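You operate a simulated robot arm through the tools that you are given. There is no shell and no other tool.

You are at the controls of a simulated robot arm. One attempt, no reset.

TASK
Move the brown lead to terminal 4 and clamp it.
Fine: red switch off first, on again last; the orange toggle may stay open; shut the new terminal's toggle; the unused terminal's toggle and the teal cover stay shut. Where these are worked on the way, their far stop is far enough and under half their travel is too little: red switch.

It is judged by the outcome, as a careful person would: the job done as asked, and still so three seconds after it is handed in. It fails if anything else is knocked over, pushed out of place, dropped, spilled or broken. A push-on lid holds only when it is set on centred and level and pressed home; a screw cap is set on level and turned clockwise until tight.

THE ROBOT
A 7-joint arm with a two-finger parallel gripper, fixed in place. Base frame: the origin is on the floor under the middle of its stand, x ahead of it, y to its left, z up; the work surface is at about z = 850. Lengths are in mm, angles in degrees, forces in N, time in s.
With the tool pointing down near the work surface it reaches from about 420 to 900 mm from the base axis. Its first joint turns from -143.0 to 143.0 degrees. Payload 3 kg.
The TCP is the grasp point between the finger pads, 30 mm short of the fingertips. In the tool frame z runs along the fingers and y along their closing line. Largest opening 94 mm; finger width 28, thickness 10; the body of the gripper, 50 by 96 mm, starts 55 mm behind the TCP.
Orientation is told as [roll, pitch, yaw] about the base's x, y, z axes, in that order, counted from this pose: with the fingers straight down and closing along the base's y, the tool's x points along the base's -x, its y along +y and its z along -z.

THE INTERFACE
- The arm moves only by the tool nudge_tool. Its argument "deltas" is a list of rows, each a list of 3 entries, a list of its own where there are three numbers: the turn, a rotation vector about the base's x, y, z in degrees, then the shift along the base's x, y, z in cm, then the opening, from 0 (shut) to 1 (fully open). In form: [[[rx, ry, rz], [tx, ty, tz], claw], ...]. A call has 1 to 20 rows; each row is the pose to reach, as a shift and turn from the pose commanded when the call began. Each row takes 0.2 s and may step no farther than 50 mm and 8.6 degrees from the row before; otherwise, or with a gripper value out of range, the whole call is refused. A pose out of reach is approached as far as the arm can. The call stops where the force on the tool passes 90 N (or 10 N more than at its start, if that is more) or the arm is blocked; 0.2 s more then pass. The fingers move at their own pace (about 72 mm/s each) and stop on an object; they squeeze with about 23 N. The grip force told is the motor's: it shows also when the fingers shut on nothing. Time passes only in rows, and 0.2 s behind the last, so rows that repeat a pose let the fingers close. The reply holds the time, the measured pose of the TCP, the force on the tool along the base axes, the opening and the grip force, in the units named above and with some noise, with the torque about the TCP (base axes, N m) and any sound that the robot's microphone picked up, and new pictures: "show" is both (left out), scene, wrist or none.
- Cameras (640 x 400 px; columns grow to the right, rows downward): "scene" is fixed at [219.1, 498.6, 1575.3]; the picture's right is [-0.16, -0.99, 0.00], its down [-0.88, 0.14, -0.45] and it looks along [0.44, -0.07, -0.89] (base axes); focal length 348 px, centre (320, 200). "wrist" rides on the gripper at [76, 14, -103] in the tool frame; the picture's right is [-0.18, 0.98, 0.00], its down [-0.75, -0.14, -0.64] and it looks along [-0.63, -0.12, 0.77] (tool axes); focal length 243 px, centre (320, 200). There is no depth. A picture from a camera that has moved, and an enlarged one, comes with that camera's place and axes in the base frame and with its lens.
- close_up(camera, box): a new picture of the part [left, top, right, bottom] of that camera's present view, enlarged. The clock stands still meanwhile.
- job_done(): hands the job in; it is judged then, once.

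Places have to be worked out from the pictures, the camera data and where the tool is seen. Open the gripper and draw the arm clear of the work before you hand the job in, unless the task says otherwise.

The tools are called after "Call:" by a JSON object that holds its "fn" and its "kwargs". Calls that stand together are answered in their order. nudge_tool: Moves the arm, as the interface text tells. Its arguments: {"type":"object","properties":{"deltas":{"type":"array","items":{"type":"array"}},"show":{"type":"string","enum":["both","scene","wrist","none"]}},"required":["deltas"]} The other tools are called the same way: close_up (camera, box) takes an enlarged picture of a part of a camera's view; job_done () hands the job in.

At the start:

```text
clock: 0.0
ee_pos: [492.5, 404.8, 1194.1]
orientation: [0.1, 0.0, 0.0]
force: [0.6, 0.2, 0.0]
wrist_torque: [0.0, -0.02, 0.01]
gripper_width: 93.7
finger_force: 0.1
```

scene: 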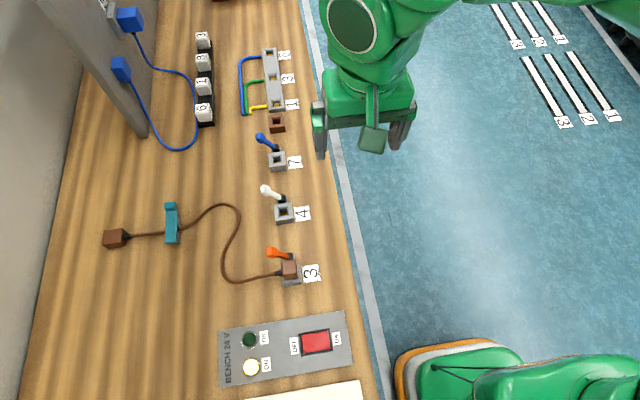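
wrist: 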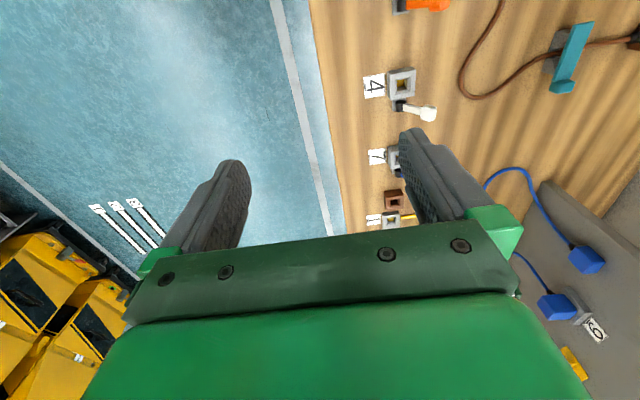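

I'll begin by looking closely at the work area in the scene view: terminals 3, 4, 7, the switch panel and the brown lead.

Call:
{"fn": "close_up", "kwargs": {"camera": "scene", "box": [220, 120, 350, 290]}}

Call:
{"fn": "close_up", "kwargs": {"camera": "scene", "box": [210, 300, 370, 400]}}

Call:
{"fn": "close_up", "kwargs": {"camera": "scene", "box": [90, 180, 250, 300]}}

Call:
{"fn": "close_up", "kwargs": {"camera": "scene", "box": [250, 230, 340, 290]}}

```text
2.35 times, centred on (285, 205) of scene
camera zoom: at [219.1, 498.6, 1575.3], right [-0.16, -0.99, 0.0], down [-0.88, 0.14, -0.45], along [0.44, -0.07, -0.89], focal length 819 px, centre (402, 188)
```

zoom: 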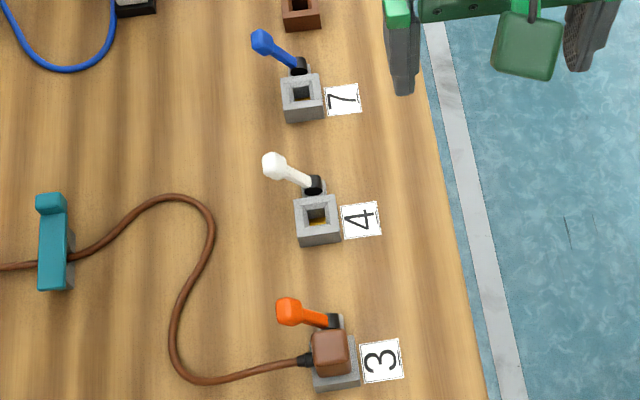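

```text
4.00 times, centred on (290, 350) of scene
camera zoom: at [219.1, 498.6, 1575.3], right [-0.16, -0.99, 0.0], down [-0.88, 0.14, -0.45], along [0.44, -0.07, -0.89], focal length 1392 px, centre (440, -400)
```

zoom: 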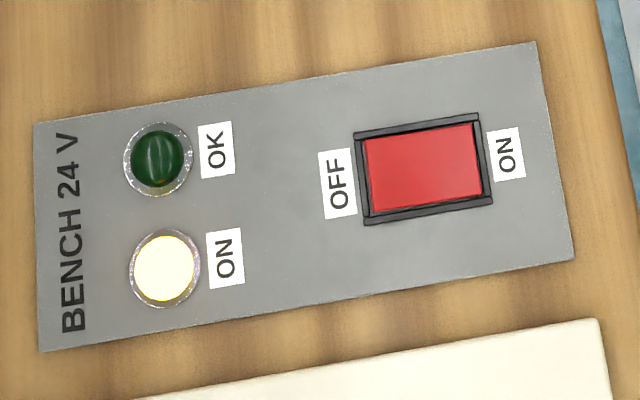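

```text
3.33 times, centred on (170, 240) of scene
camera zoom: at [219.1, 498.6, 1575.3], right [-0.16, -0.99, 0.0], down [-0.88, 0.14, -0.45], along [0.44, -0.07, -0.89], focal length 1160 px, centre (820, 67)
```

zoom: 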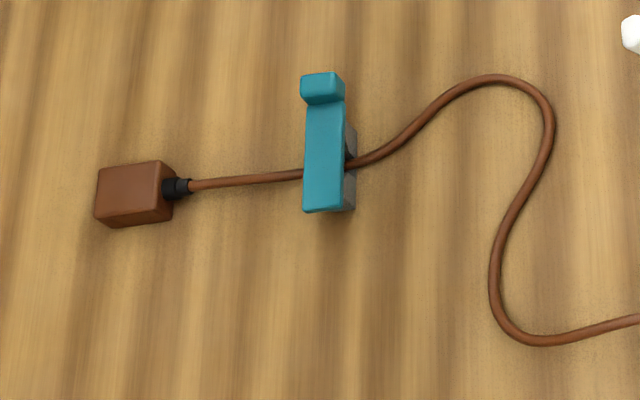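

```text
6.67 times, centred on (295, 260) of scene
camera zoom: at [219.1, 498.6, 1575.3], right [-0.16, -0.99, 0.0], down [-0.88, 0.14, -0.45], along [0.44, -0.07, -0.89], focal length 2320 px, centre (487, -200)
```

zoom: 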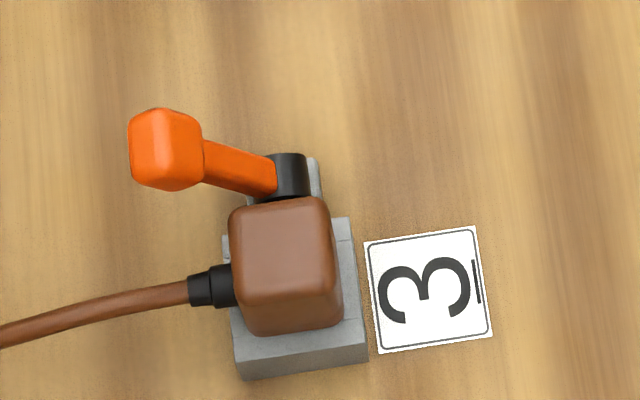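

The brown plug sits in terminal 3 (about x 411, y 527) and terminal 4 is near x 546, y 524; the rocker is near x 276, y 497 and reads ON. I'll move the wrist camera over the terminals to see the lever states.

Call:
{"fn": "nudge_tool", "kwargs": {"deltas": [[[0, 0, 0], [-0.6, 3, -2.8], 1], [[0, 0, 0], [-1.1, 6, -5.6], 1], [[0, 0, 0], [-1.6, 9, -8.4], 1], [[0, 0, 0], [-2.2, 11.5, -11.4], 1]]}}

```text
clock: 1.0
ee_pos: [470.8, 519.6, 1079.1]
orientation: [0.0, 0.0, 0.0]
force: [-0.2, -0.4, -0.3]
wrist_torque: [-0.03, 0.01, -0.01]
gripper_width: 93.9
finger_force: 0.2
camera wrist: at [395.6, 533.6, 1182.7], right [0.18, 0.98, 0.0], down [0.75, -0.14, 0.64], along [0.63, -0.12, -0.77], focal length 243 px, centre (320, 200)
```

scene: 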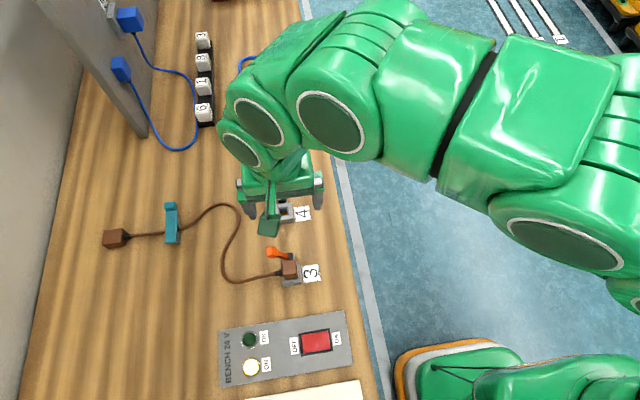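
wrist: 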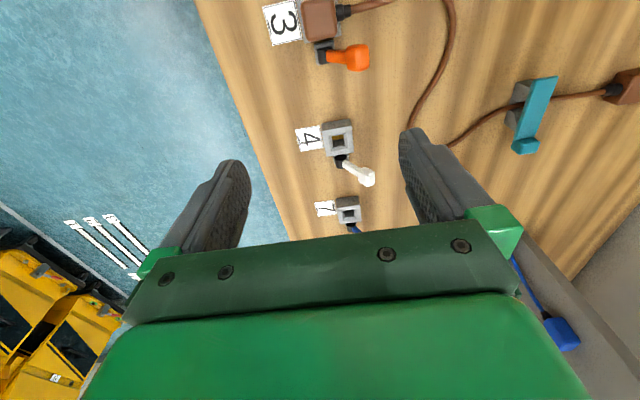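

Call:
{"fn": "close_up", "kwargs": {"camera": "wrist", "box": [270, 100, 410, 240]}}

Call:
{"fn": "close_up", "kwargs": {"camera": "wrist", "box": [250, 0, 400, 90]}}

```text
2.86 times, centred on (340, 170) of wrist
camera zoom: at [395.6, 533.6, 1182.7], right [0.18, 0.98, 0.0], down [0.75, -0.14, 0.64], along [0.63, -0.12, -0.77], focal length 693 px, centre (263, 286)
```

zoom: 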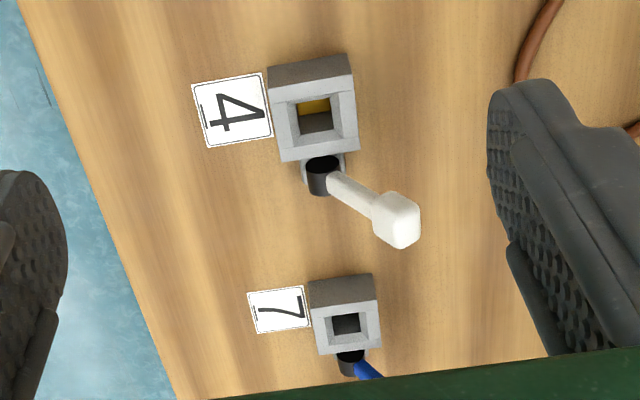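

```text
4.27 times, centred on (325, 45) of wrist
camera zoom: at [395.6, 533.6, 1182.7], right [0.18, 0.98, 0.0], down [0.75, -0.14, 0.64], along [0.63, -0.12, -0.77], focal length 1035 px, centre (299, 861)
```

zoom: 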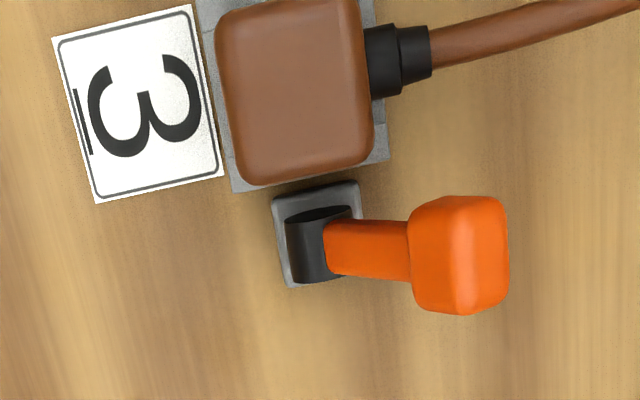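

The two camera views are too alike to fix heights. I'll yaw the tool 90° and back off toward −y so the wrist camera looks at the terminals along +y from the bench edge.

Call:
{"fn": "nudge_tool", "kwargs": {"deltas": [[[0, 0, 8.2], [0, -2, 0], 1], [[0, 0, 16.4], [0, -4, 0], 1], [[0, 0, 24.6], [0, -6, 0], 1], [[0, 0, 32.8], [0, -8, 0], 1], [[0, 0, 41], [0, -10, 0], 1], [[0, 0, 49.2], [0, -11, 0], 1], [[0, 0, 57.4], [0, -12, 0], 1], [[0, 0, 65.6], [0, -13, 0], 1], [[0, 0, 73.8], [0, -14, 0], 1], [[0, 0, 82], [0, -15, 0], 1], [[0, 0, 90], [0, -15, 0], 1]]}}

```text
clock: 3.4
ee_pos: [471.2, 369.6, 1081.1]
orientation: [0.0, 0.0, 90.1]
force: [-0.2, 0.2, 0.4]
wrist_torque: [0.02, 0.0, 0.02]
gripper_width: 93.8
finger_force: 0.1
camera wrist: at [457.3, 292.9, 1184.8], right [-0.98, 0.18, 0.0], down [0.14, 0.75, 0.64], along [0.12, 0.63, -0.77], focal length 243 px, centre (320, 200)
```

scene: 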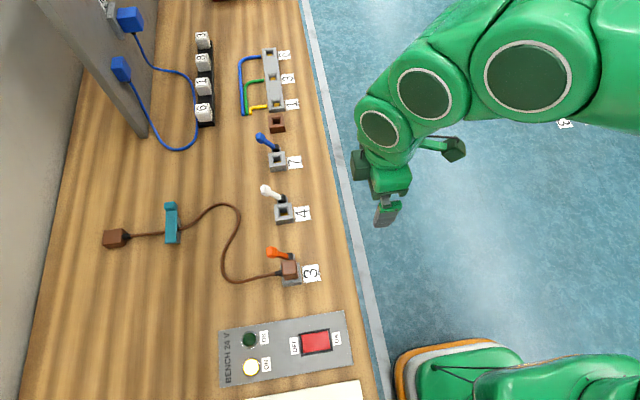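
wrist: 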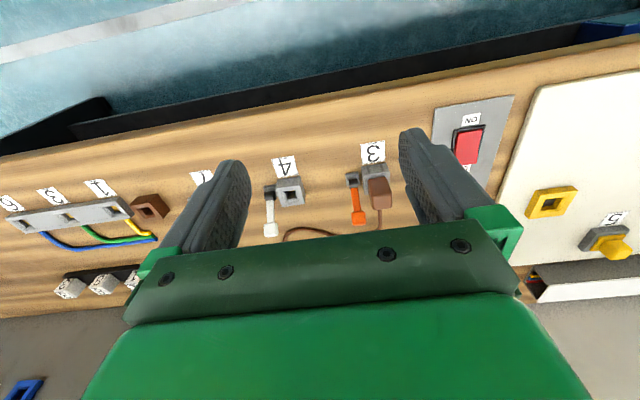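

Levers are visible at a low angle. I'll tilt the tool 40° and come down a bit off the bench edge for a near-horizontal view.

Call:
{"fn": "nudge_tool", "kwargs": {"deltas": [[[8, 0, 0], [0, 0, -3], 1], [[16, 0, 0], [0, 1, -6], 1], [[24, 0, 0], [0, 2, -9], 1], [[32, 0, 0], [0, 3, -12], 1], [[40, 0, 0], [0, 3, -13], 1]]}}

```text
clock: 4.6
ee_pos: [471.1, 399.5, 952.0]
orientation: [0.0, -40.1, 89.9]
force: [-0.1, -0.4, 0.1]
wrist_torque: [-0.01, 0.0, 0.04]
gripper_width: 94.0
finger_force: 0.0
camera wrist: at [457.1, 275.6, 982.2], right [-0.98, 0.14, 0.12], down [0.14, 0.16, 0.98], along [0.12, 0.98, -0.18], focal length 243 px, centre (320, 200)
```

scene: 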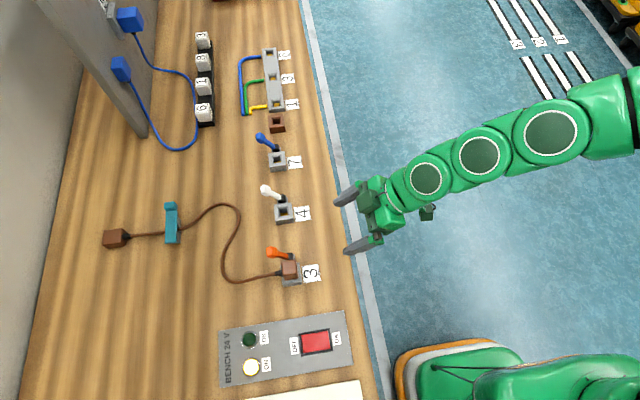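
wrist: 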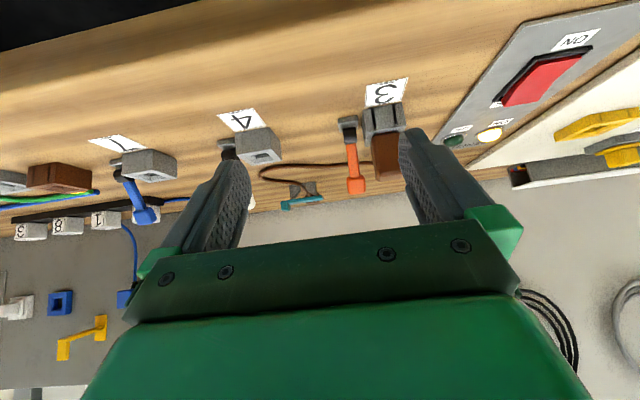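

Call:
{"fn": "close_up", "kwargs": {"camera": "wrist", "box": [60, 90, 260, 240]}}

Call:
{"fn": "close_up", "kwargs": {"camera": "wrist", "box": [310, 70, 430, 220]}}

Call:
{"fn": "close_up", "kwargs": {"camera": "wrist", "box": [420, 20, 640, 190]}}

```text
2.67 times, centred on (160, 165) of wrist
camera zoom: at [457.1, 275.6, 982.2], right [-0.98, 0.14, 0.12], down [0.14, 0.16, 0.98], along [0.12, 0.98, -0.18], focal length 647 px, centre (747, 293)
```

zoom: 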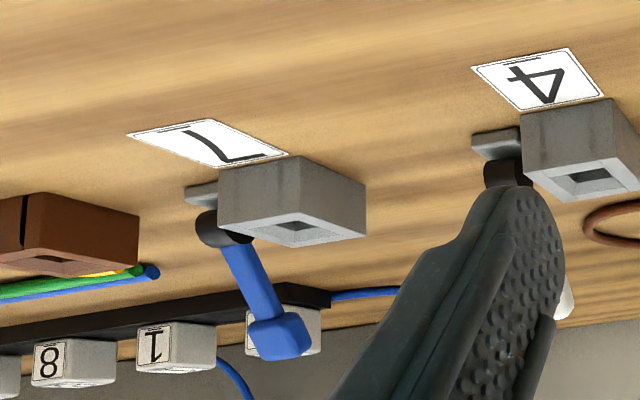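

```text
2.67 times, centred on (370, 145) of wrist
camera zoom: at [457.1, 275.6, 982.2], right [-0.98, 0.14, 0.12], down [0.14, 0.16, 0.98], along [0.12, 0.98, -0.18], focal length 647 px, centre (187, 347)
```

zoom: 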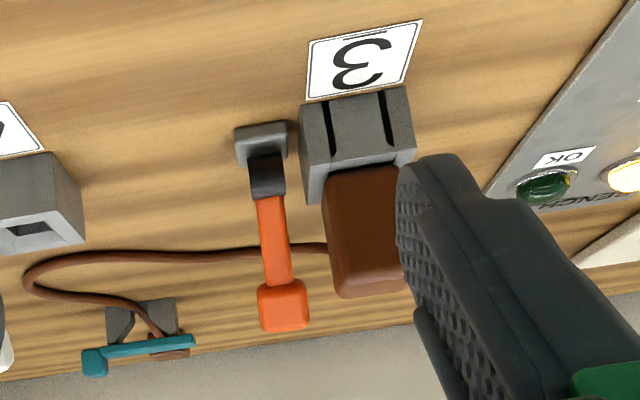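

```text
2.35 times, centred on (530, 105) of wrist
camera zoom: at [457.1, 275.6, 982.2], right [-0.98, 0.14, 0.12], down [0.14, 0.16, 0.98], along [0.12, 0.98, -0.18], focal length 571 px, centre (-174, 424)
```

zoom: 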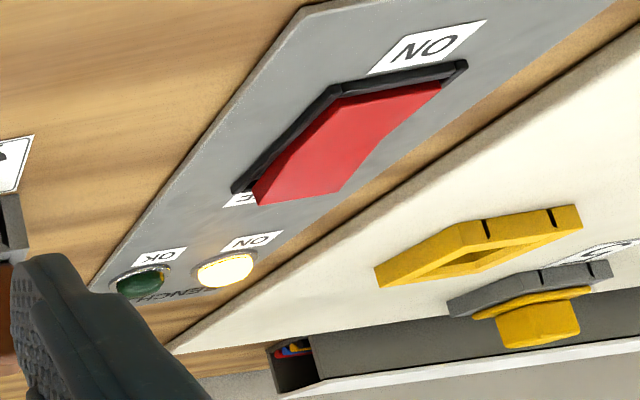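

All three levers lean toward +y at about 53° elevation (orange handle ≈ (447, 557, 914), pivot ≈ (446, 524, 872)), so they all look shut. The rocker's OFF side (toward +y) stands up. I'll first level the tool again and close the fingers before going to the switch.

Call:
{"fn": "nudge_tool", "kwargs": {"deltas": [[[-8, 0, 0], [-1, 0, 2], 0.5], [[-16, 0, 0], [-3, 0, 4], 0], [[-24, 0, 0], [-5, 0, 6], 0], [[-32, 0, 0], [-7, 0, 8], 0], [[-40, 0, 0], [-9, 0, 10], 0]], "show": "wrist"}}

```text
clock: 5.8
ee_pos: [380.1, 399.7, 1052.6]
orientation: [0.1, 0.1, 90.0]
force: [-0.3, 0.2, -0.3]
wrist_torque: [0.01, 0.04, -0.01]
gripper_width: 0.0
finger_force: 22.9
camera wrist: at [366.5, 323.9, 1155.3], right [-0.98, 0.19, 0.0], down [0.14, 0.75, 0.64], along [0.12, 0.63, -0.77], focal length 243 px, centre (320, 200)
```

wrist: 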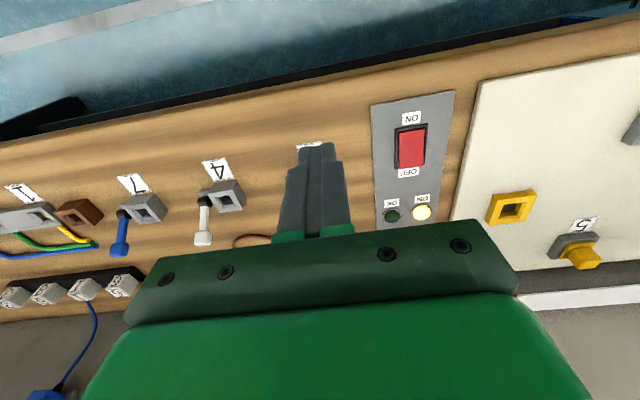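

Call:
{"fn": "close_up", "kwargs": {"camera": "wrist", "box": [80, 140, 280, 265]}}

Call:
{"fn": "close_up", "kwargs": {"camera": "wrist", "box": [360, 80, 480, 240]}}

```text
3.20 times, centred on (180, 202) of wrist
camera zoom: at [366.5, 323.9, 1155.3], right [-0.98, 0.19, 0.0], down [0.14, 0.75, 0.64], along [0.12, 0.63, -0.77], focal length 776 px, centre (768, 192)
```

zoom: 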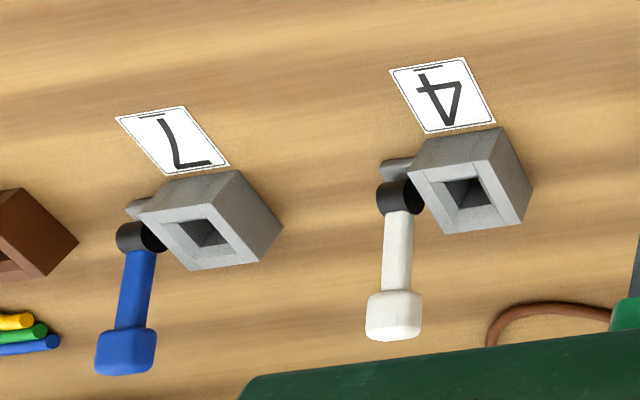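

```text
2.50 times, centred on (420, 160) of wrist
camera zoom: at [366.5, 323.9, 1155.3], right [-0.98, 0.19, 0.0], down [0.14, 0.75, 0.64], along [0.12, 0.63, -0.77], focal length 606 px, centre (70, 300)
```

zoom: 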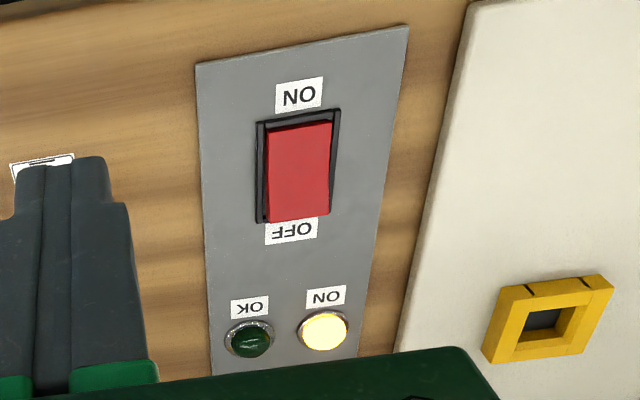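

White and blue levers look the same (both leaning +y, shut), so terminal 4's lever must be opened first. Now I turn back to yaw 0 with fingers shut and go above the OFF half of the rocker (≈ x 276, y 514).

Call:
{"fn": "nudge_tool", "kwargs": {"deltas": [[[0, 0, -8.2], [-1, 1, 0], 0], [[0, 0, -16.4], [-2, 2, 0], 0], [[0, 0, -24.6], [-3, 3, 0], 0], [[0, 0, -32.8], [-4, 4, 0], 0], [[0, 0, -41], [-5, 5, -1], 0], [[0, 0, -49.2], [-6, 6, -2], 0], [[0, 0, -57.4], [-7, 7, -3], 0], [[0, 0, -65.6], [-8, 8, -4], 0], [[0, 0, -73.8], [-9, 9, -5], 0], [[0, 0, -82], [-10, 10, -6], 0], [[0, 0, -90], [-10.4, 11.4, -8], 0]]}}

```text
clock: 8.2
ee_pos: [276.9, 514.1, 970.6]
orientation: [0.0, -0.1, -0.2]
force: [-0.2, 0.0, -0.4]
wrist_torque: [0.04, -0.02, -0.03]
gripper_width: 0.0
finger_force: 22.5
camera wrist: at [201.7, 528.4, 1074.2], right [0.19, 0.98, 0.0], down [0.75, -0.14, 0.64], along [0.63, -0.12, -0.77], focal length 243 px, centre (320, 200)
```

scene: 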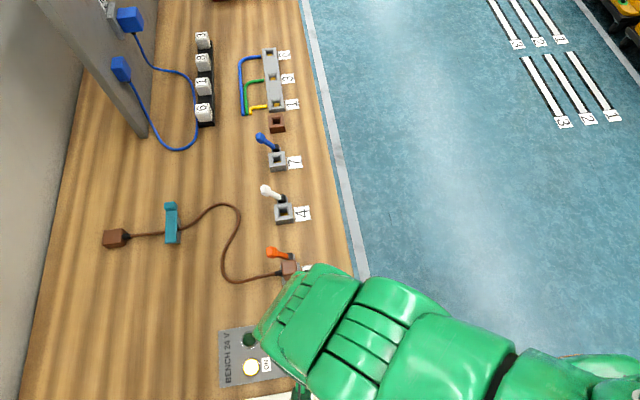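
wrist: 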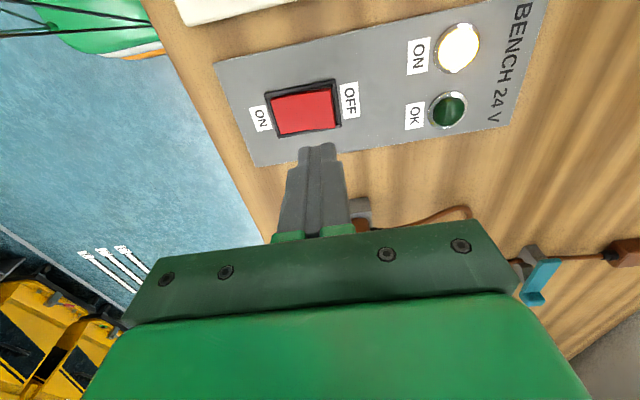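

The fingers are above the OFF half (rocker spans y ≈ 472–525, x ≈ 260–291). I descend in small steps, watching force.

Call:
{"fn": "nudge_tool", "kwargs": {"deltas": [[[0, 0, 0], [-0.2, 0, -2], 0], [[0, 0, 0], [-0.2, 0, -4], 0], [[0, 0, 0], [-0.2, 0, -5], 0], [[0, 0, 0], [-0.2, 0, -5.5], 0], [[0, 0, 0], [-0.2, 0, -6], 0], [[0, 0, 0], [-0.2, 0, -6.4], 0]]}}

```text
clock: 9.6
ee_pos: [274.0, 513.0, 906.8]
orientation: [0.0, 0.1, 0.0]
force: [1.6, -1.3, 1.1]
wrist_torque: [-0.01, 0.02, -0.02]
gripper_width: 0.0
finger_force: 23.1
camera wrist: at [199.4, 528.2, 1009.9], right [0.18, 0.98, 0.0], down [0.75, -0.14, 0.64], along [0.63, -0.12, -0.77], focal length 243 px, centre (320, 200)
```

scene: 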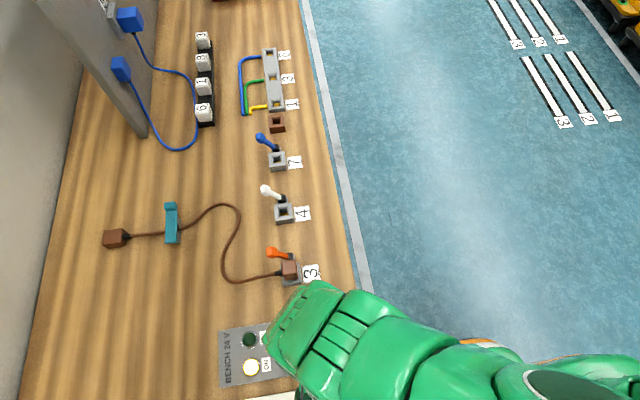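
wrist: 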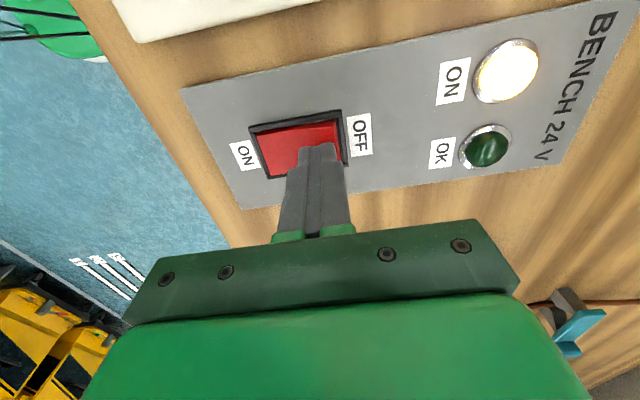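

Light contact is starting at tip height ≈ 877. I press on down in 2 mm steps.

Call:
{"fn": "nudge_tool", "kwargs": {"deltas": [[[0, 0, 0], [0, 0, -0.2], 0], [[0, 0, 0], [0, 0, -0.4], 0], [[0, 0, 0], [0, 0, -0.6], 0], [[0, 0, 0], [0, 0, -0.8], 0], [[0, 0, 0], [0, 0, -1.0], 0]], "show": "wrist"}}

```text
clock: 10.8
ee_pos: [275.8, 513.5, 895.6]
orientation: [0.1, 0.0, -0.1]
force: [0.8, -0.6, 1.6]
wrist_torque: [0.0, -0.03, -0.03]
gripper_width: 0.0
finger_force: 22.6
camera wrist: at [199.5, 527.8, 999.8], right [0.18, 0.98, 0.0], down [0.75, -0.14, 0.64], along [0.63, -0.12, -0.77], focal length 243 px, centre (320, 200)
```

wrist: 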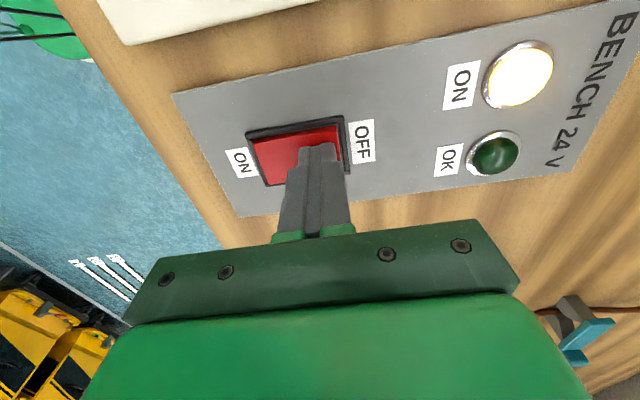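

Tip is at ≈ 866 with only ~1.6 N; the ON lamp is still lit. I keep pressing.

Call:
{"fn": "nudge_tool", "kwargs": {"deltas": [[[0, 0, 0], [0, 0, -0.15], 0], [[0, 0, 0], [0, 0, -0.3], 0], [[0, 0, 0], [0, 0, -0.45], 0], [[0, 0, 0], [0, 0, -0.6], 0]], "show": "wrist"}}

```text
clock: 11.7
ee_pos: [275.5, 512.7, 895.1]
orientation: [0.2, -0.2, 0.0]
force: [-10.1, -13.7, 24.4]
wrist_torque: [-0.63, 0.34, -0.09]
gripper_width: 0.0
finger_force: 23.2
stopped in row 4: the force on the tool passed its limit at 100 N (the readings are from after the stop); the commanded pose is now the measured one
camera wrist: at [199.5, 527.9, 997.9], right [0.18, 0.98, 0.0], down [0.75, -0.14, 0.64], along [0.63, -0.12, -0.77], focal length 243 px, centre (320, 200)
```

wrist: 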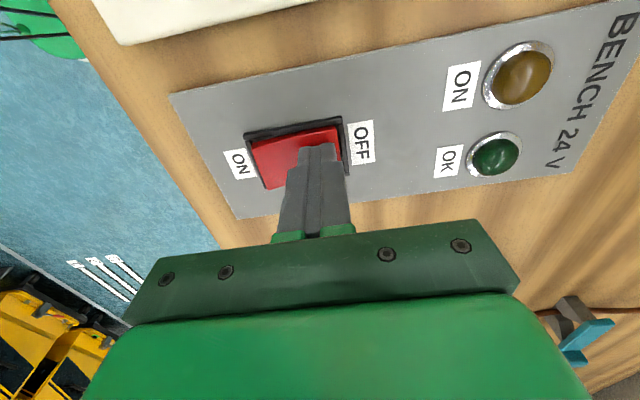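

The lamp went dark and the rocker reached its stop. I lift off straight up and check it stays off.

Call:
{"fn": "nudge_tool", "kwargs": {"deltas": [[[0, 0, 0], [0, 0, 0.5], 0], [[0, 0, 0], [0, 0, 3], 0], [[0, 0, 0], [0, 0, 7], 0], [[0, 0, 0], [0, 0, 10], 0]], "show": "wrist"}}

Call:
{"fn": "close_up", "kwargs": {"camera": "wrist", "box": [200, 0, 560, 220]}}

```text
clock: 12.7
ee_pos: [274.5, 514.4, 995.8]
orientation: [0.2, -0.1, 0.1]
force: [0.5, 0.0, 0.4]
wrist_torque: [0.0, 0.0, 0.01]
gripper_width: 0.0
finger_force: 23.6
camera wrist: at [199.2, 529.0, 1098.6], right [0.18, 0.98, 0.0], down [0.75, -0.14, 0.64], along [0.63, -0.12, -0.77], focal length 243 px, centre (320, 200)
```

wrist: 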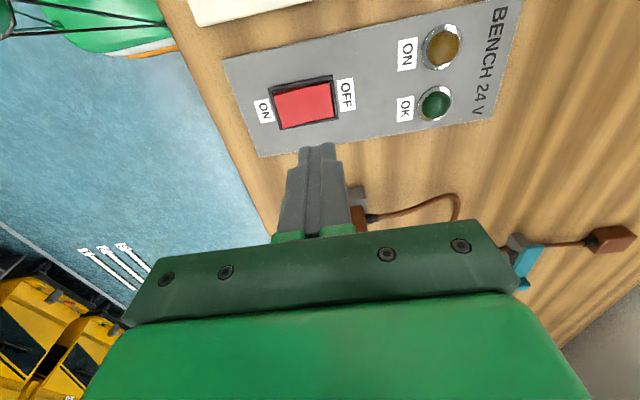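

```text
1.78 times, centred on (380, 110) of wrist
camera zoom: at [199.2, 529.0, 1098.6], right [0.18, 0.98, 0.0], down [0.75, -0.14, 0.64], along [0.63, -0.12, -0.77], focal length 431 px, centre (213, 360)
```

zoom: 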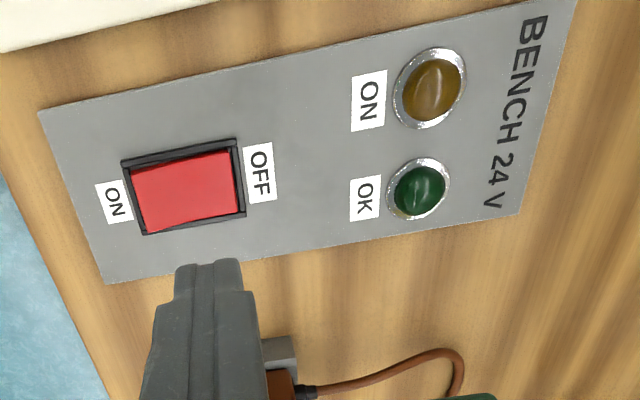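

Switch is off (OFF side down, lamp dark). Next I yaw to 90° again and go to the +y side of the orange lever, to flip it toward −y.

Call:
{"fn": "nudge_tool", "kwargs": {"deltas": [[[0, 0, 8.2], [1.6, 1, 1], 0], [[0, 0, 16.4], [3.2, 2, 1], 0], [[0, 0, 24.6], [4.8, 3, 1], 0], [[0, 0, 32.8], [6.4, 4, 1], 0], [[0, 0, 41], [8, 5, 1], 0], [[0, 0, 49.2], [9.6, 6, 1], 0], [[0, 0, 57.4], [11.2, 7, 1], 0], [[0, 0, 65.6], [12.8, 8, 1], 0], [[0, 0, 73.8], [14.4, 8.6, 1], 0], [[0, 0, 82], [16, 8.6, 1], 0], [[0, 0, 89.9], [17.4, 8.6, 1], 0]]}}

```text
clock: 15.1
ee_pos: [450.1, 600.8, 1005.2]
orientation: [0.3, 0.0, 89.9]
force: [0.3, -0.7, 0.7]
wrist_torque: [0.0, 0.02, 0.03]
gripper_width: 0.0
finger_force: 23.0
camera wrist: at [437.0, 524.0, 1108.1], right [-0.98, 0.18, 0.0], down [0.14, 0.75, 0.64], along [0.12, 0.63, -0.77], focal length 243 px, centre (320, 200)
```

scene: 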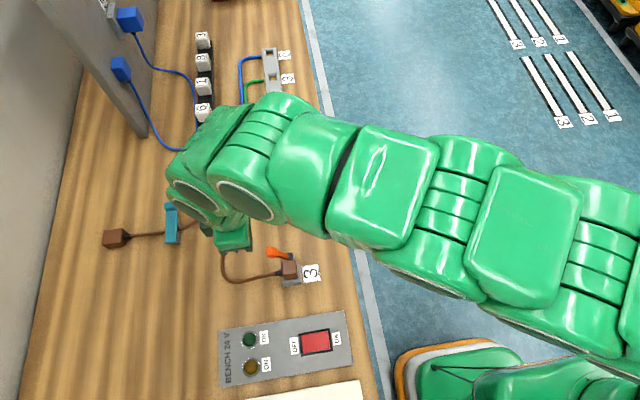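
wrist: 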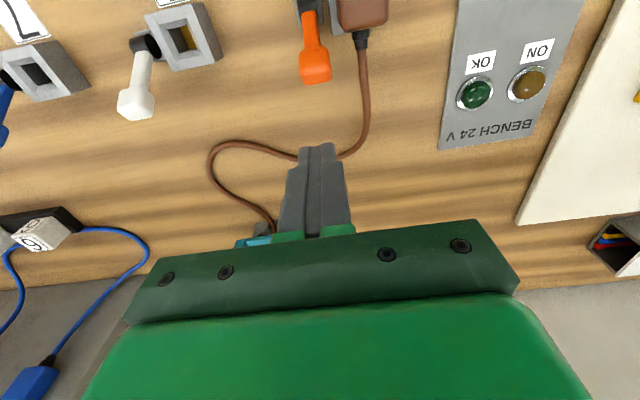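

The orange handle checks out at ≈ (447, 560, 916). I descend on its +y side to tip height ≈ 900, then push toward −y in steps.

Call:
{"fn": "nudge_tool", "kwargs": {"deltas": [[[0, 0, 0], [-0.2, 0, -4], 0], [[0, 0, 0], [-0.2, 0, -7.5], 0], [[0, 0, 0], [-0.2, -1, -7.5], 0], [[0, 0, 0], [-0.2, -2, -7.5], 0], [[0, 0, 0], [-0.2, -3, -7.5], 0]]}}

```text
clock: 16.3
ee_pos: [447.0, 571.4, 931.9]
orientation: [-0.1, -0.4, 90.0]
force: [-1.1, 18.8, 40.6]
wrist_torque: [-0.56, 0.01, -0.03]
gripper_width: 0.0
finger_force: 23.6
camera wrist: at [433.5, 495.1, 1034.5], right [-0.98, 0.18, 0.0], down [0.14, 0.75, 0.65], along [0.12, 0.64, -0.76], focal length 243 px, centre (320, 200)
```

scene: 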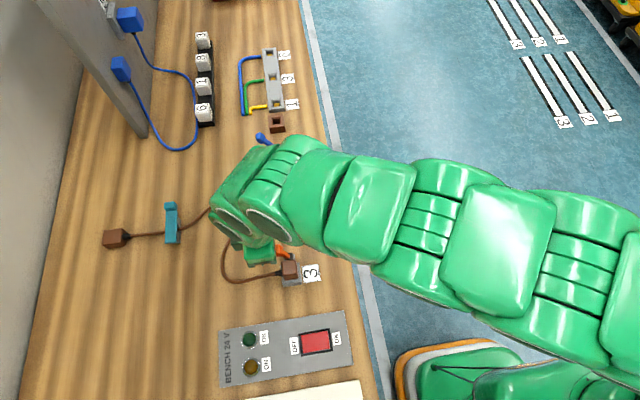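
wrist: 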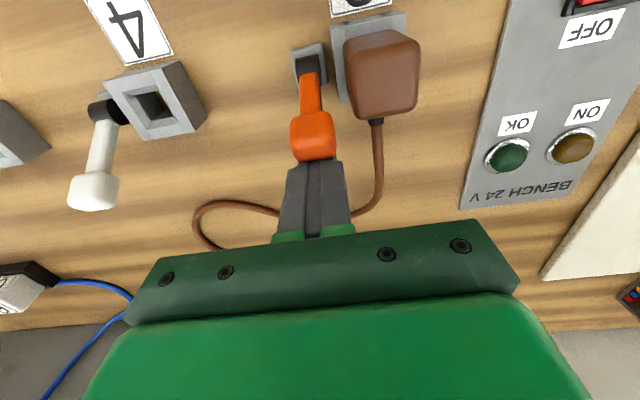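

The rounded fingertip is riding on the handle's end face (force mostly up), so I'm too high. I back off, go ~18 mm lower, and push on the handle's flank instead.

Call:
{"fn": "nudge_tool", "kwargs": {"deltas": [[[0, 0, 0], [0, 1, 0.2], 0], [[0, 0, 0], [0, 2.5, 0], 0], [[0, 0, 0], [0, 2.5, -1.8], 0], [[0, 0, 0], [0, 1.5, -1.8], 0], [[0, 0, 0], [0, 0.8, -1.8], 0]], "show": "wrist"}}

```text
clock: 17.5
ee_pos: [448.5, 577.7, 911.9]
orientation: [0.2, -0.1, 89.8]
force: [-0.1, 0.7, 0.8]
wrist_torque: [-0.02, 0.01, 0.03]
gripper_width: 0.0
finger_force: 22.9
camera wrist: at [434.3, 502.3, 1014.9], right [-0.98, 0.19, 0.0], down [0.14, 0.75, 0.64], along [0.12, 0.63, -0.77], focal length 243 px, centre (320, 200)
```

wrist: 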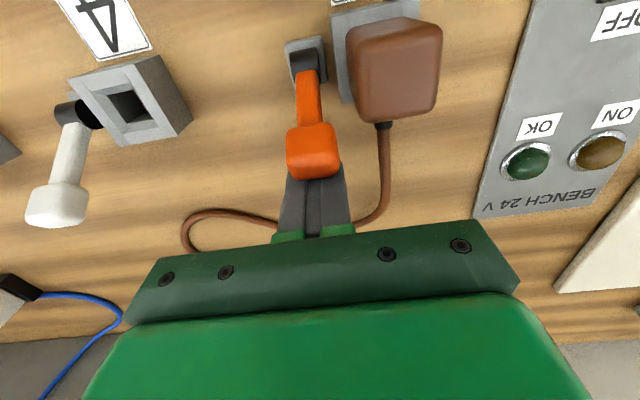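

Now the fingers are below the handle's top, on its +y flank with no contact force yet. I push toward −y in small steps.

Call:
{"fn": "nudge_tool", "kwargs": {"deltas": [[[0, 0, 0], [0, -0.5, 0], 0], [[0, 0, 0], [0, -1.0, 0], 0], [[0, 0, 0], [0, -1.5, 0], 0], [[0, 0, 0], [0, -2.0, 0], 0], [[0, 0, 0], [0, -2.5, 0.2], 0], [[0, 0, 0], [0, -3.0, 0.4], 0]]}}

```text
clock: 18.9
ee_pos: [448.4, 548.3, 914.6]
orientation: [0.1, -0.1, 89.9]
force: [-1.4, 0.4, 0.1]
wrist_torque: [0.0, 0.01, -0.02]
gripper_width: 0.0
finger_force: 23.2
camera wrist: at [434.1, 472.3, 1018.1], right [-0.98, 0.19, 0.0], down [0.14, 0.75, 0.64], along [0.12, 0.63, -0.77], focal length 243 px, centre (320, 200)
```

scene: 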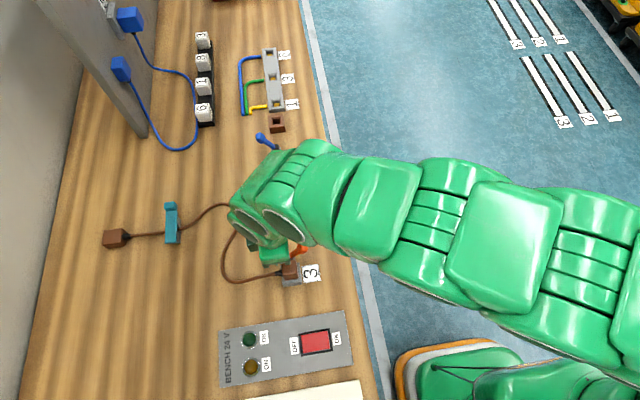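
wrist: 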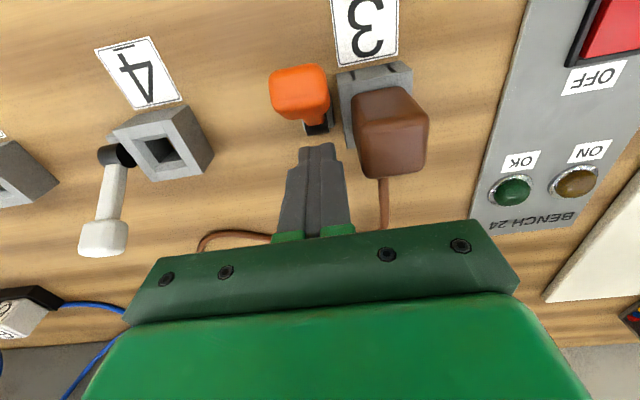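

The orange lever snapped over to the −y side (open). Now I do the same at terminal 4: move to the +y side of the white lever (x ≈ 584).

Call:
{"fn": "nudge_tool", "kwargs": {"deltas": [[[0, 0, 0], [0, 3, 1], 0], [[0, 0, 0], [0, 5.2, 4], 0], [[0, 0, 0], [4.5, 5.2, 6], 0], [[0, 0, 0], [9, 5.2, 6], 0], [[0, 0, 0], [13.6, 5.2, 6], 0]]}}

```text
clock: 20.1
ee_pos: [584.9, 601.5, 976.5]
orientation: [0.3, -0.1, 89.9]
force: [-1.5, 0.1, 0.6]
wrist_torque: [-0.03, 0.02, 0.0]
gripper_width: 0.0
finger_force: 22.8
camera wrist: at [571.0, 525.8, 1079.9], right [-0.98, 0.19, 0.0], down [0.14, 0.75, 0.64], along [0.12, 0.63, -0.77], focal length 243 px, centre (320, 200)
```

scene: 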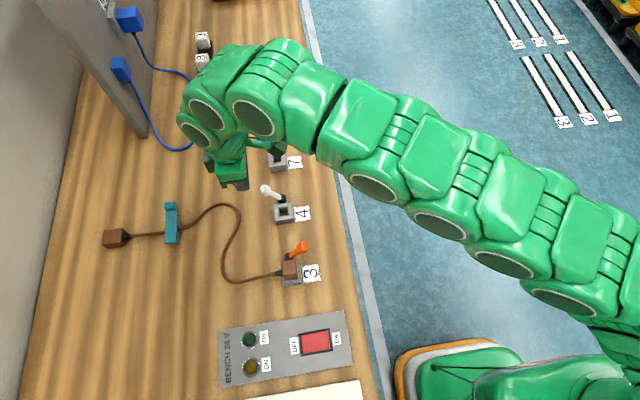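
wrist: 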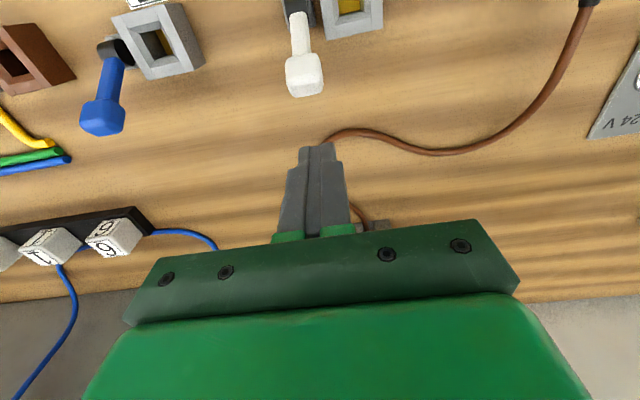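

White handle measured at ≈ (587, 561, 916); cable lies at y ≈ 635, clear. Descend and push toward −y as before.

Call:
{"fn": "nudge_tool", "kwargs": {"deltas": [[[0, 0, 0], [0.2, 0, -3.5], 0], [[0, 0, 0], [0.2, -0.6, -6.5], 0], [[0, 0, 0], [0.2, -1.6, -6.5], 0], [[0, 0, 0], [0.2, -2.4, -6.5], 0], [[0, 0, 0], [0.2, -2.9, -6.5], 0], [[0, 0, 0], [0.2, -3.4, -6.5], 0], [[0, 0, 0], [0.2, -3.9, -6.5], 0], [[0, 0, 0], [0.2, -4.4, -6.4], 0], [[0, 0, 0], [0.2, -4.9, -6.2], 0], [[0, 0, 0], [0.2, -5.3, -6.1], 0]]}}

```text
clock: 22.3
ee_pos: [585.7, 547.0, 913.6]
orientation: [0.2, -0.1, 89.9]
force: [-0.5, 0.2, 0.6]
wrist_torque: [0.03, 0.01, 0.0]
gripper_width: 0.0
finger_force: 22.6
camera wrist: at [572.4, 471.0, 1017.4], right [-0.98, 0.19, 0.0], down [0.14, 0.75, 0.64], along [0.12, 0.63, -0.77], focal length 243 px, centre (320, 200)
```

scene: 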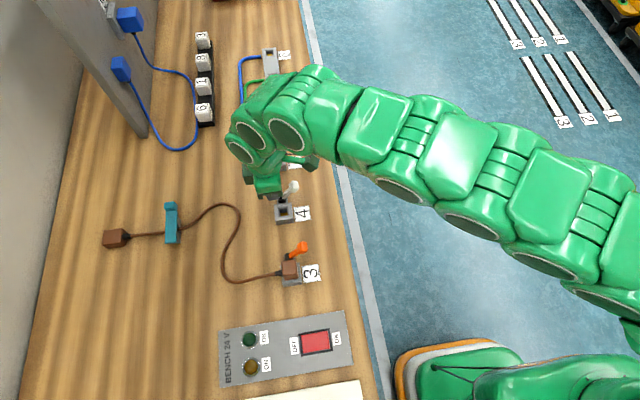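
wrist: 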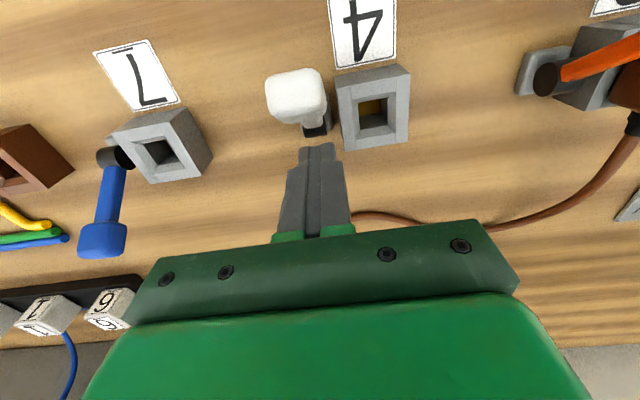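

White lever snapped open too. I take a close-up to locate terminal 4's socket accurately.

Call:
{"fn": "close_up", "kwargs": {"camera": "wrist", "box": [300, 40, 440, 170]}}

Call:
{"fn": "close_up", "kwargs": {"camera": "scene", "box": [250, 180, 330, 290]}}

```text
3.08 times, centred on (370, 105) of wrist
camera zoom: at [572.4, 471.0, 1017.4], right [-0.98, 0.19, 0.0], down [0.14, 0.75, 0.64], along [0.12, 0.63, -0.77], focal length 746 px, centre (166, 492)
```

zoom: 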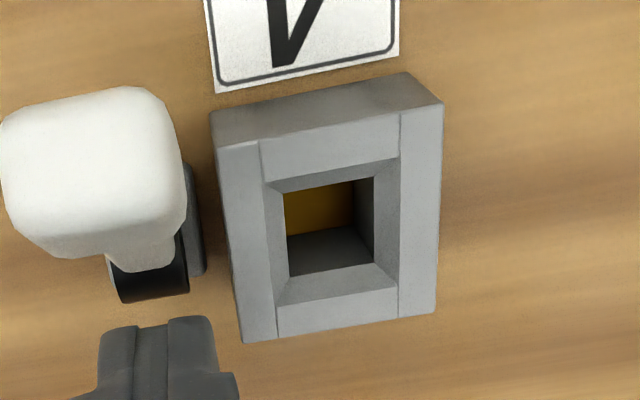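

```text
3.64 times, centred on (290, 235) of scene
camera zoom: at [219.1, 498.6, 1575.3], right [-0.16, -0.99, 0.0], down [-0.88, 0.14, -0.45], along [0.44, -0.07, -0.89], focal length 1266 px, centre (429, 73)
```

zoom: 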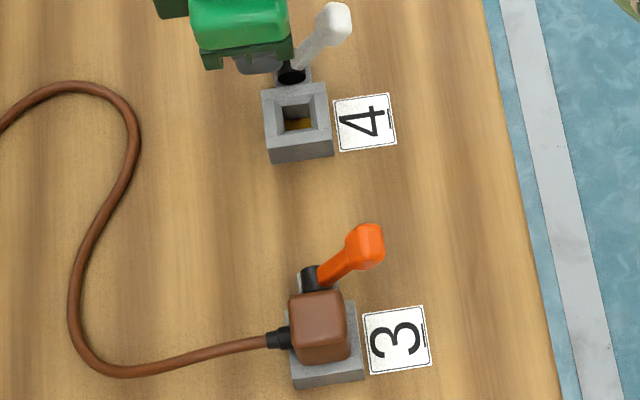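

Terminal 4's socket centre is ≈ (550, 526, top ≈ 877), the plug in terminal 3 is centred ≈ (411, 526, top ≈ 926). I rise, move above the plug and open the fingers, then look again before grasping.

Call:
{"fn": "nudge_tool", "kwargs": {"deltas": [[[0, 0, 0], [0, 0, 4.5], 0], [[0, 0, 0], [0, -0.5, 9], 0], [[0, 0, 0], [-4.5, -1, 10], 0.3], [[0, 0, 0], [-9, -1.5, 10], 0.65], [[0, 0, 0], [-13.5, -1.8, 10], 0.65], [[0, 0, 0], [-17.4, -1.8, 10], 0.65], [[0, 0, 0], [-17.4, -1.8, 9.9], 0.65]]}}

Call:
{"fn": "close_up", "kwargs": {"camera": "wrist", "box": [230, 40, 410, 240]}}

```text
clock: 23.9
ee_pos: [412.5, 526.7, 1012.0]
orientation: [0.2, -0.1, 89.9]
force: [0.3, -0.1, 0.1]
wrist_torque: [-0.01, 0.0, 0.02]
gripper_width: 61.1
finger_force: 0.0
camera wrist: at [399.2, 451.9, 1114.7], right [-0.98, 0.19, 0.0], down [0.14, 0.75, 0.64], along [0.12, 0.63, -0.77], focal length 243 px, centre (320, 200)
```

scene: 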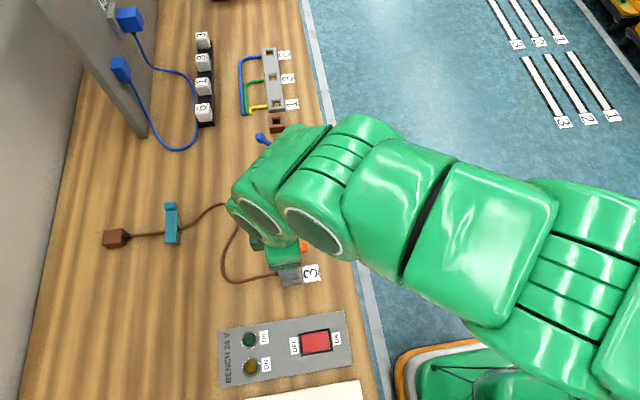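
wrist: 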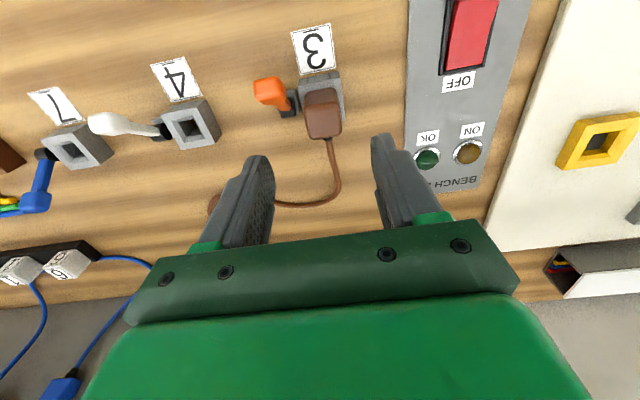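

```text
2.00 times, centred on (320, 140) of wrist
camera zoom: at [399.2, 451.9, 1114.7], right [-0.98, 0.19, 0.0], down [0.14, 0.75, 0.64], along [0.12, 0.63, -0.77], focal length 485 px, centre (320, 320)
```

zoom: 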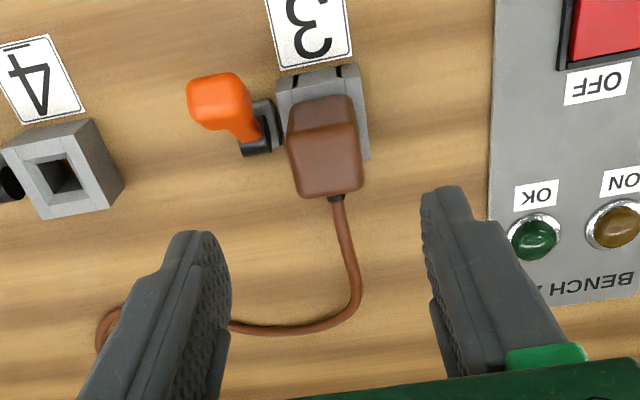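

Plug is centred ≈ (410, 527, top ≈ 926); the opened orange handle is at ≈ (448, 498). I'll grasp along x at y ≈ 531 with a narrow opening to keep clear of the lever, tips at ≈ 898.

Call:
{"fn": "nudge_tool", "kwargs": {"deltas": [[[0, 0, 0], [-0.25, 0.4, -3], 0.5], [[0, 0, 0], [-0.25, 0.4, -5.5], 0.5], [[0, 0, 0], [-0.25, 0.4, -7.2], 0.5], [[0, 0, 0], [-0.25, 0.4, -8.4], 0.5]]}}

Call:
{"fn": "close_up", "kwargs": {"camera": "wrist", "box": [220, 60, 420, 240]}}

```text
clock: 24.9
ee_pos: [411.8, 532.2, 927.8]
orientation: [0.3, -0.1, 89.8]
force: [-0.8, -0.4, 0.0]
wrist_torque: [-0.03, -0.02, 0.0]
gripper_width: 47.2
finger_force: 0.0
camera wrist: at [397.4, 456.7, 1030.9], right [-0.98, 0.19, 0.0], down [0.14, 0.75, 0.64], along [0.12, 0.63, -0.77], focal length 243 px, centre (320, 200)
```

scene: 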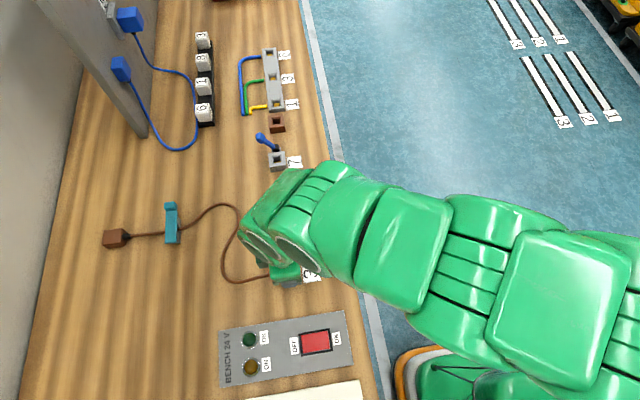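
wrist: 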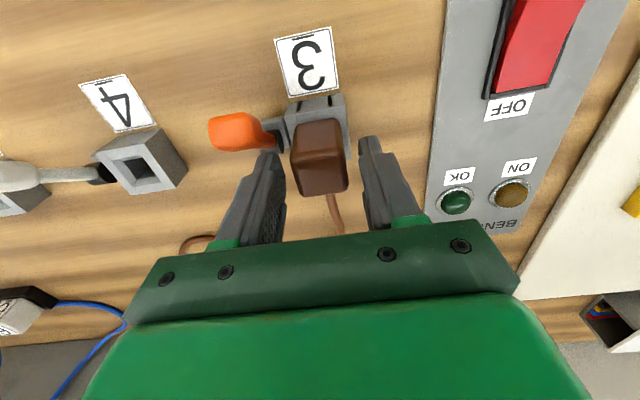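

```text
2.22 times, centred on (320, 150) of wrist
camera zoom: at [397.4, 456.7, 1030.9], right [-0.98, 0.19, 0.0], down [0.14, 0.75, 0.64], along [0.12, 0.63, -0.77], focal length 539 px, centre (320, 311)
```

zoom: 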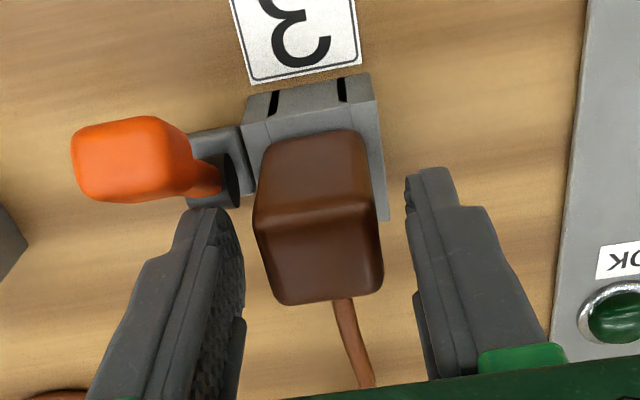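

The plug sits between the fingers, slightly nearer the +x finger. I shift +2 mm in x and close, watching the side force.

Call:
{"fn": "nudge_tool", "kwargs": {"deltas": [[[0, 0, 0], [0.2, 0, 0], 0.5], [[0, 0, 0], [0.2, 0, 0], 0.35], [[0, 0, 0], [0.2, 0, 0], 0.2], [[0, 0, 0], [0.2, 0, 0], 0.1], [[0, 0, 0], [0.2, 0, 0], 0.1]], "show": "wrist"}}

```text
clock: 26.1
ee_pos: [412.0, 533.6, 929.1]
orientation: [0.2, 0.0, 89.9]
force: [-18.8, -0.7, 7.3]
wrist_torque: [-0.04, 0.99, -0.06]
gripper_width: 29.0
finger_force: 23.0
camera wrist: at [398.4, 457.0, 1031.8], right [-0.98, 0.19, 0.0], down [0.14, 0.75, 0.64], along [0.12, 0.63, -0.77], focal length 243 px, centre (320, 200)
```

wrist: 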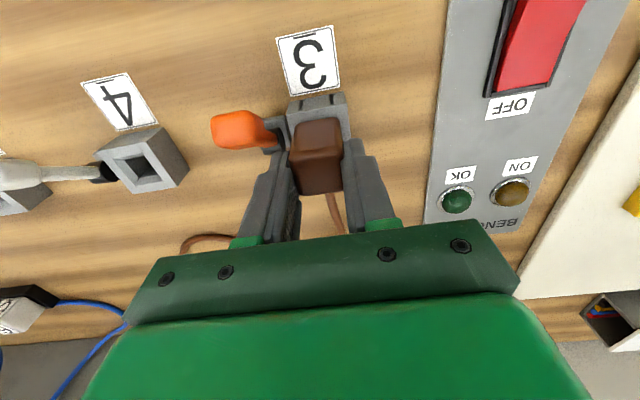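

Gripped (29 mm wide), but with −19 N side force in x, so the plug centre is ~2 mm back. I undo the shift to relax the side load.

Call:
{"fn": "nudge_tool", "kwargs": {"deltas": [[[0, 0, 0], [-0.1, 0, 0], 0.1], [[0, 0, 0], [-0.2, 0, 0], 0.1], [[0, 0, 0], [-0.2, 0, 0], 0.1]], "show": "none"}}

```text
clock: 26.9
ee_pos: [410.2, 532.7, 928.6]
orientation: [0.1, -0.2, 89.9]
force: [8.1, -2.0, 0.5]
wrist_torque: [-0.09, 0.0, 0.06]
gripper_width: 28.9
finger_force: 22.7
```

Side load is now small. I lift straight up gently to draw the plug out of terminal 3.

Call:
{"fn": "nudge_tool", "kwargs": {"deltas": [[[0, 0, 0], [0.05, 0, 0.3], 0], [[0, 0, 0], [0.05, 0, 0.8], 0], [[0, 0, 0], [0.05, 0, 1.5], 0], [[0, 0, 0], [0.05, 0, 2.5], 0]]}}

```text
clock: 27.9
ee_pos: [409.7, 534.0, 953.8]
orientation: [0.0, -0.1, 89.9]
force: [-0.3, 0.0, 0.3]
wrist_torque: [-0.02, -0.02, 0.01]
gripper_width: 29.2
finger_force: 23.0
camera wrist: at [396.4, 458.0, 1056.7], right [-0.98, 0.19, 0.0], down [0.14, 0.75, 0.64], along [0.12, 0.63, -0.77], focal length 243 px, centre (320, 200)
```

scene: 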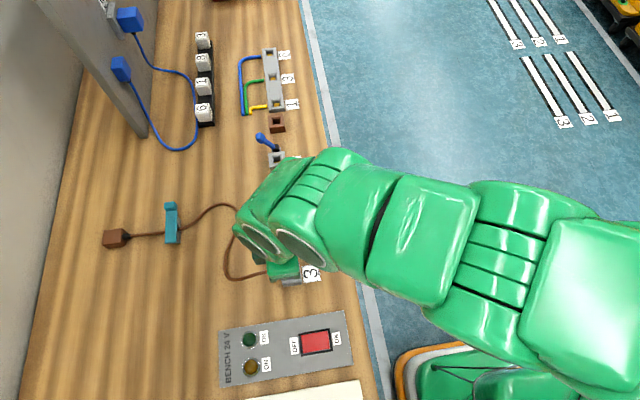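
wrist: 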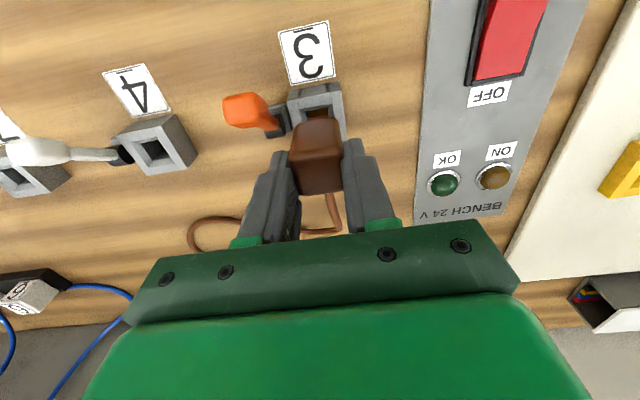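

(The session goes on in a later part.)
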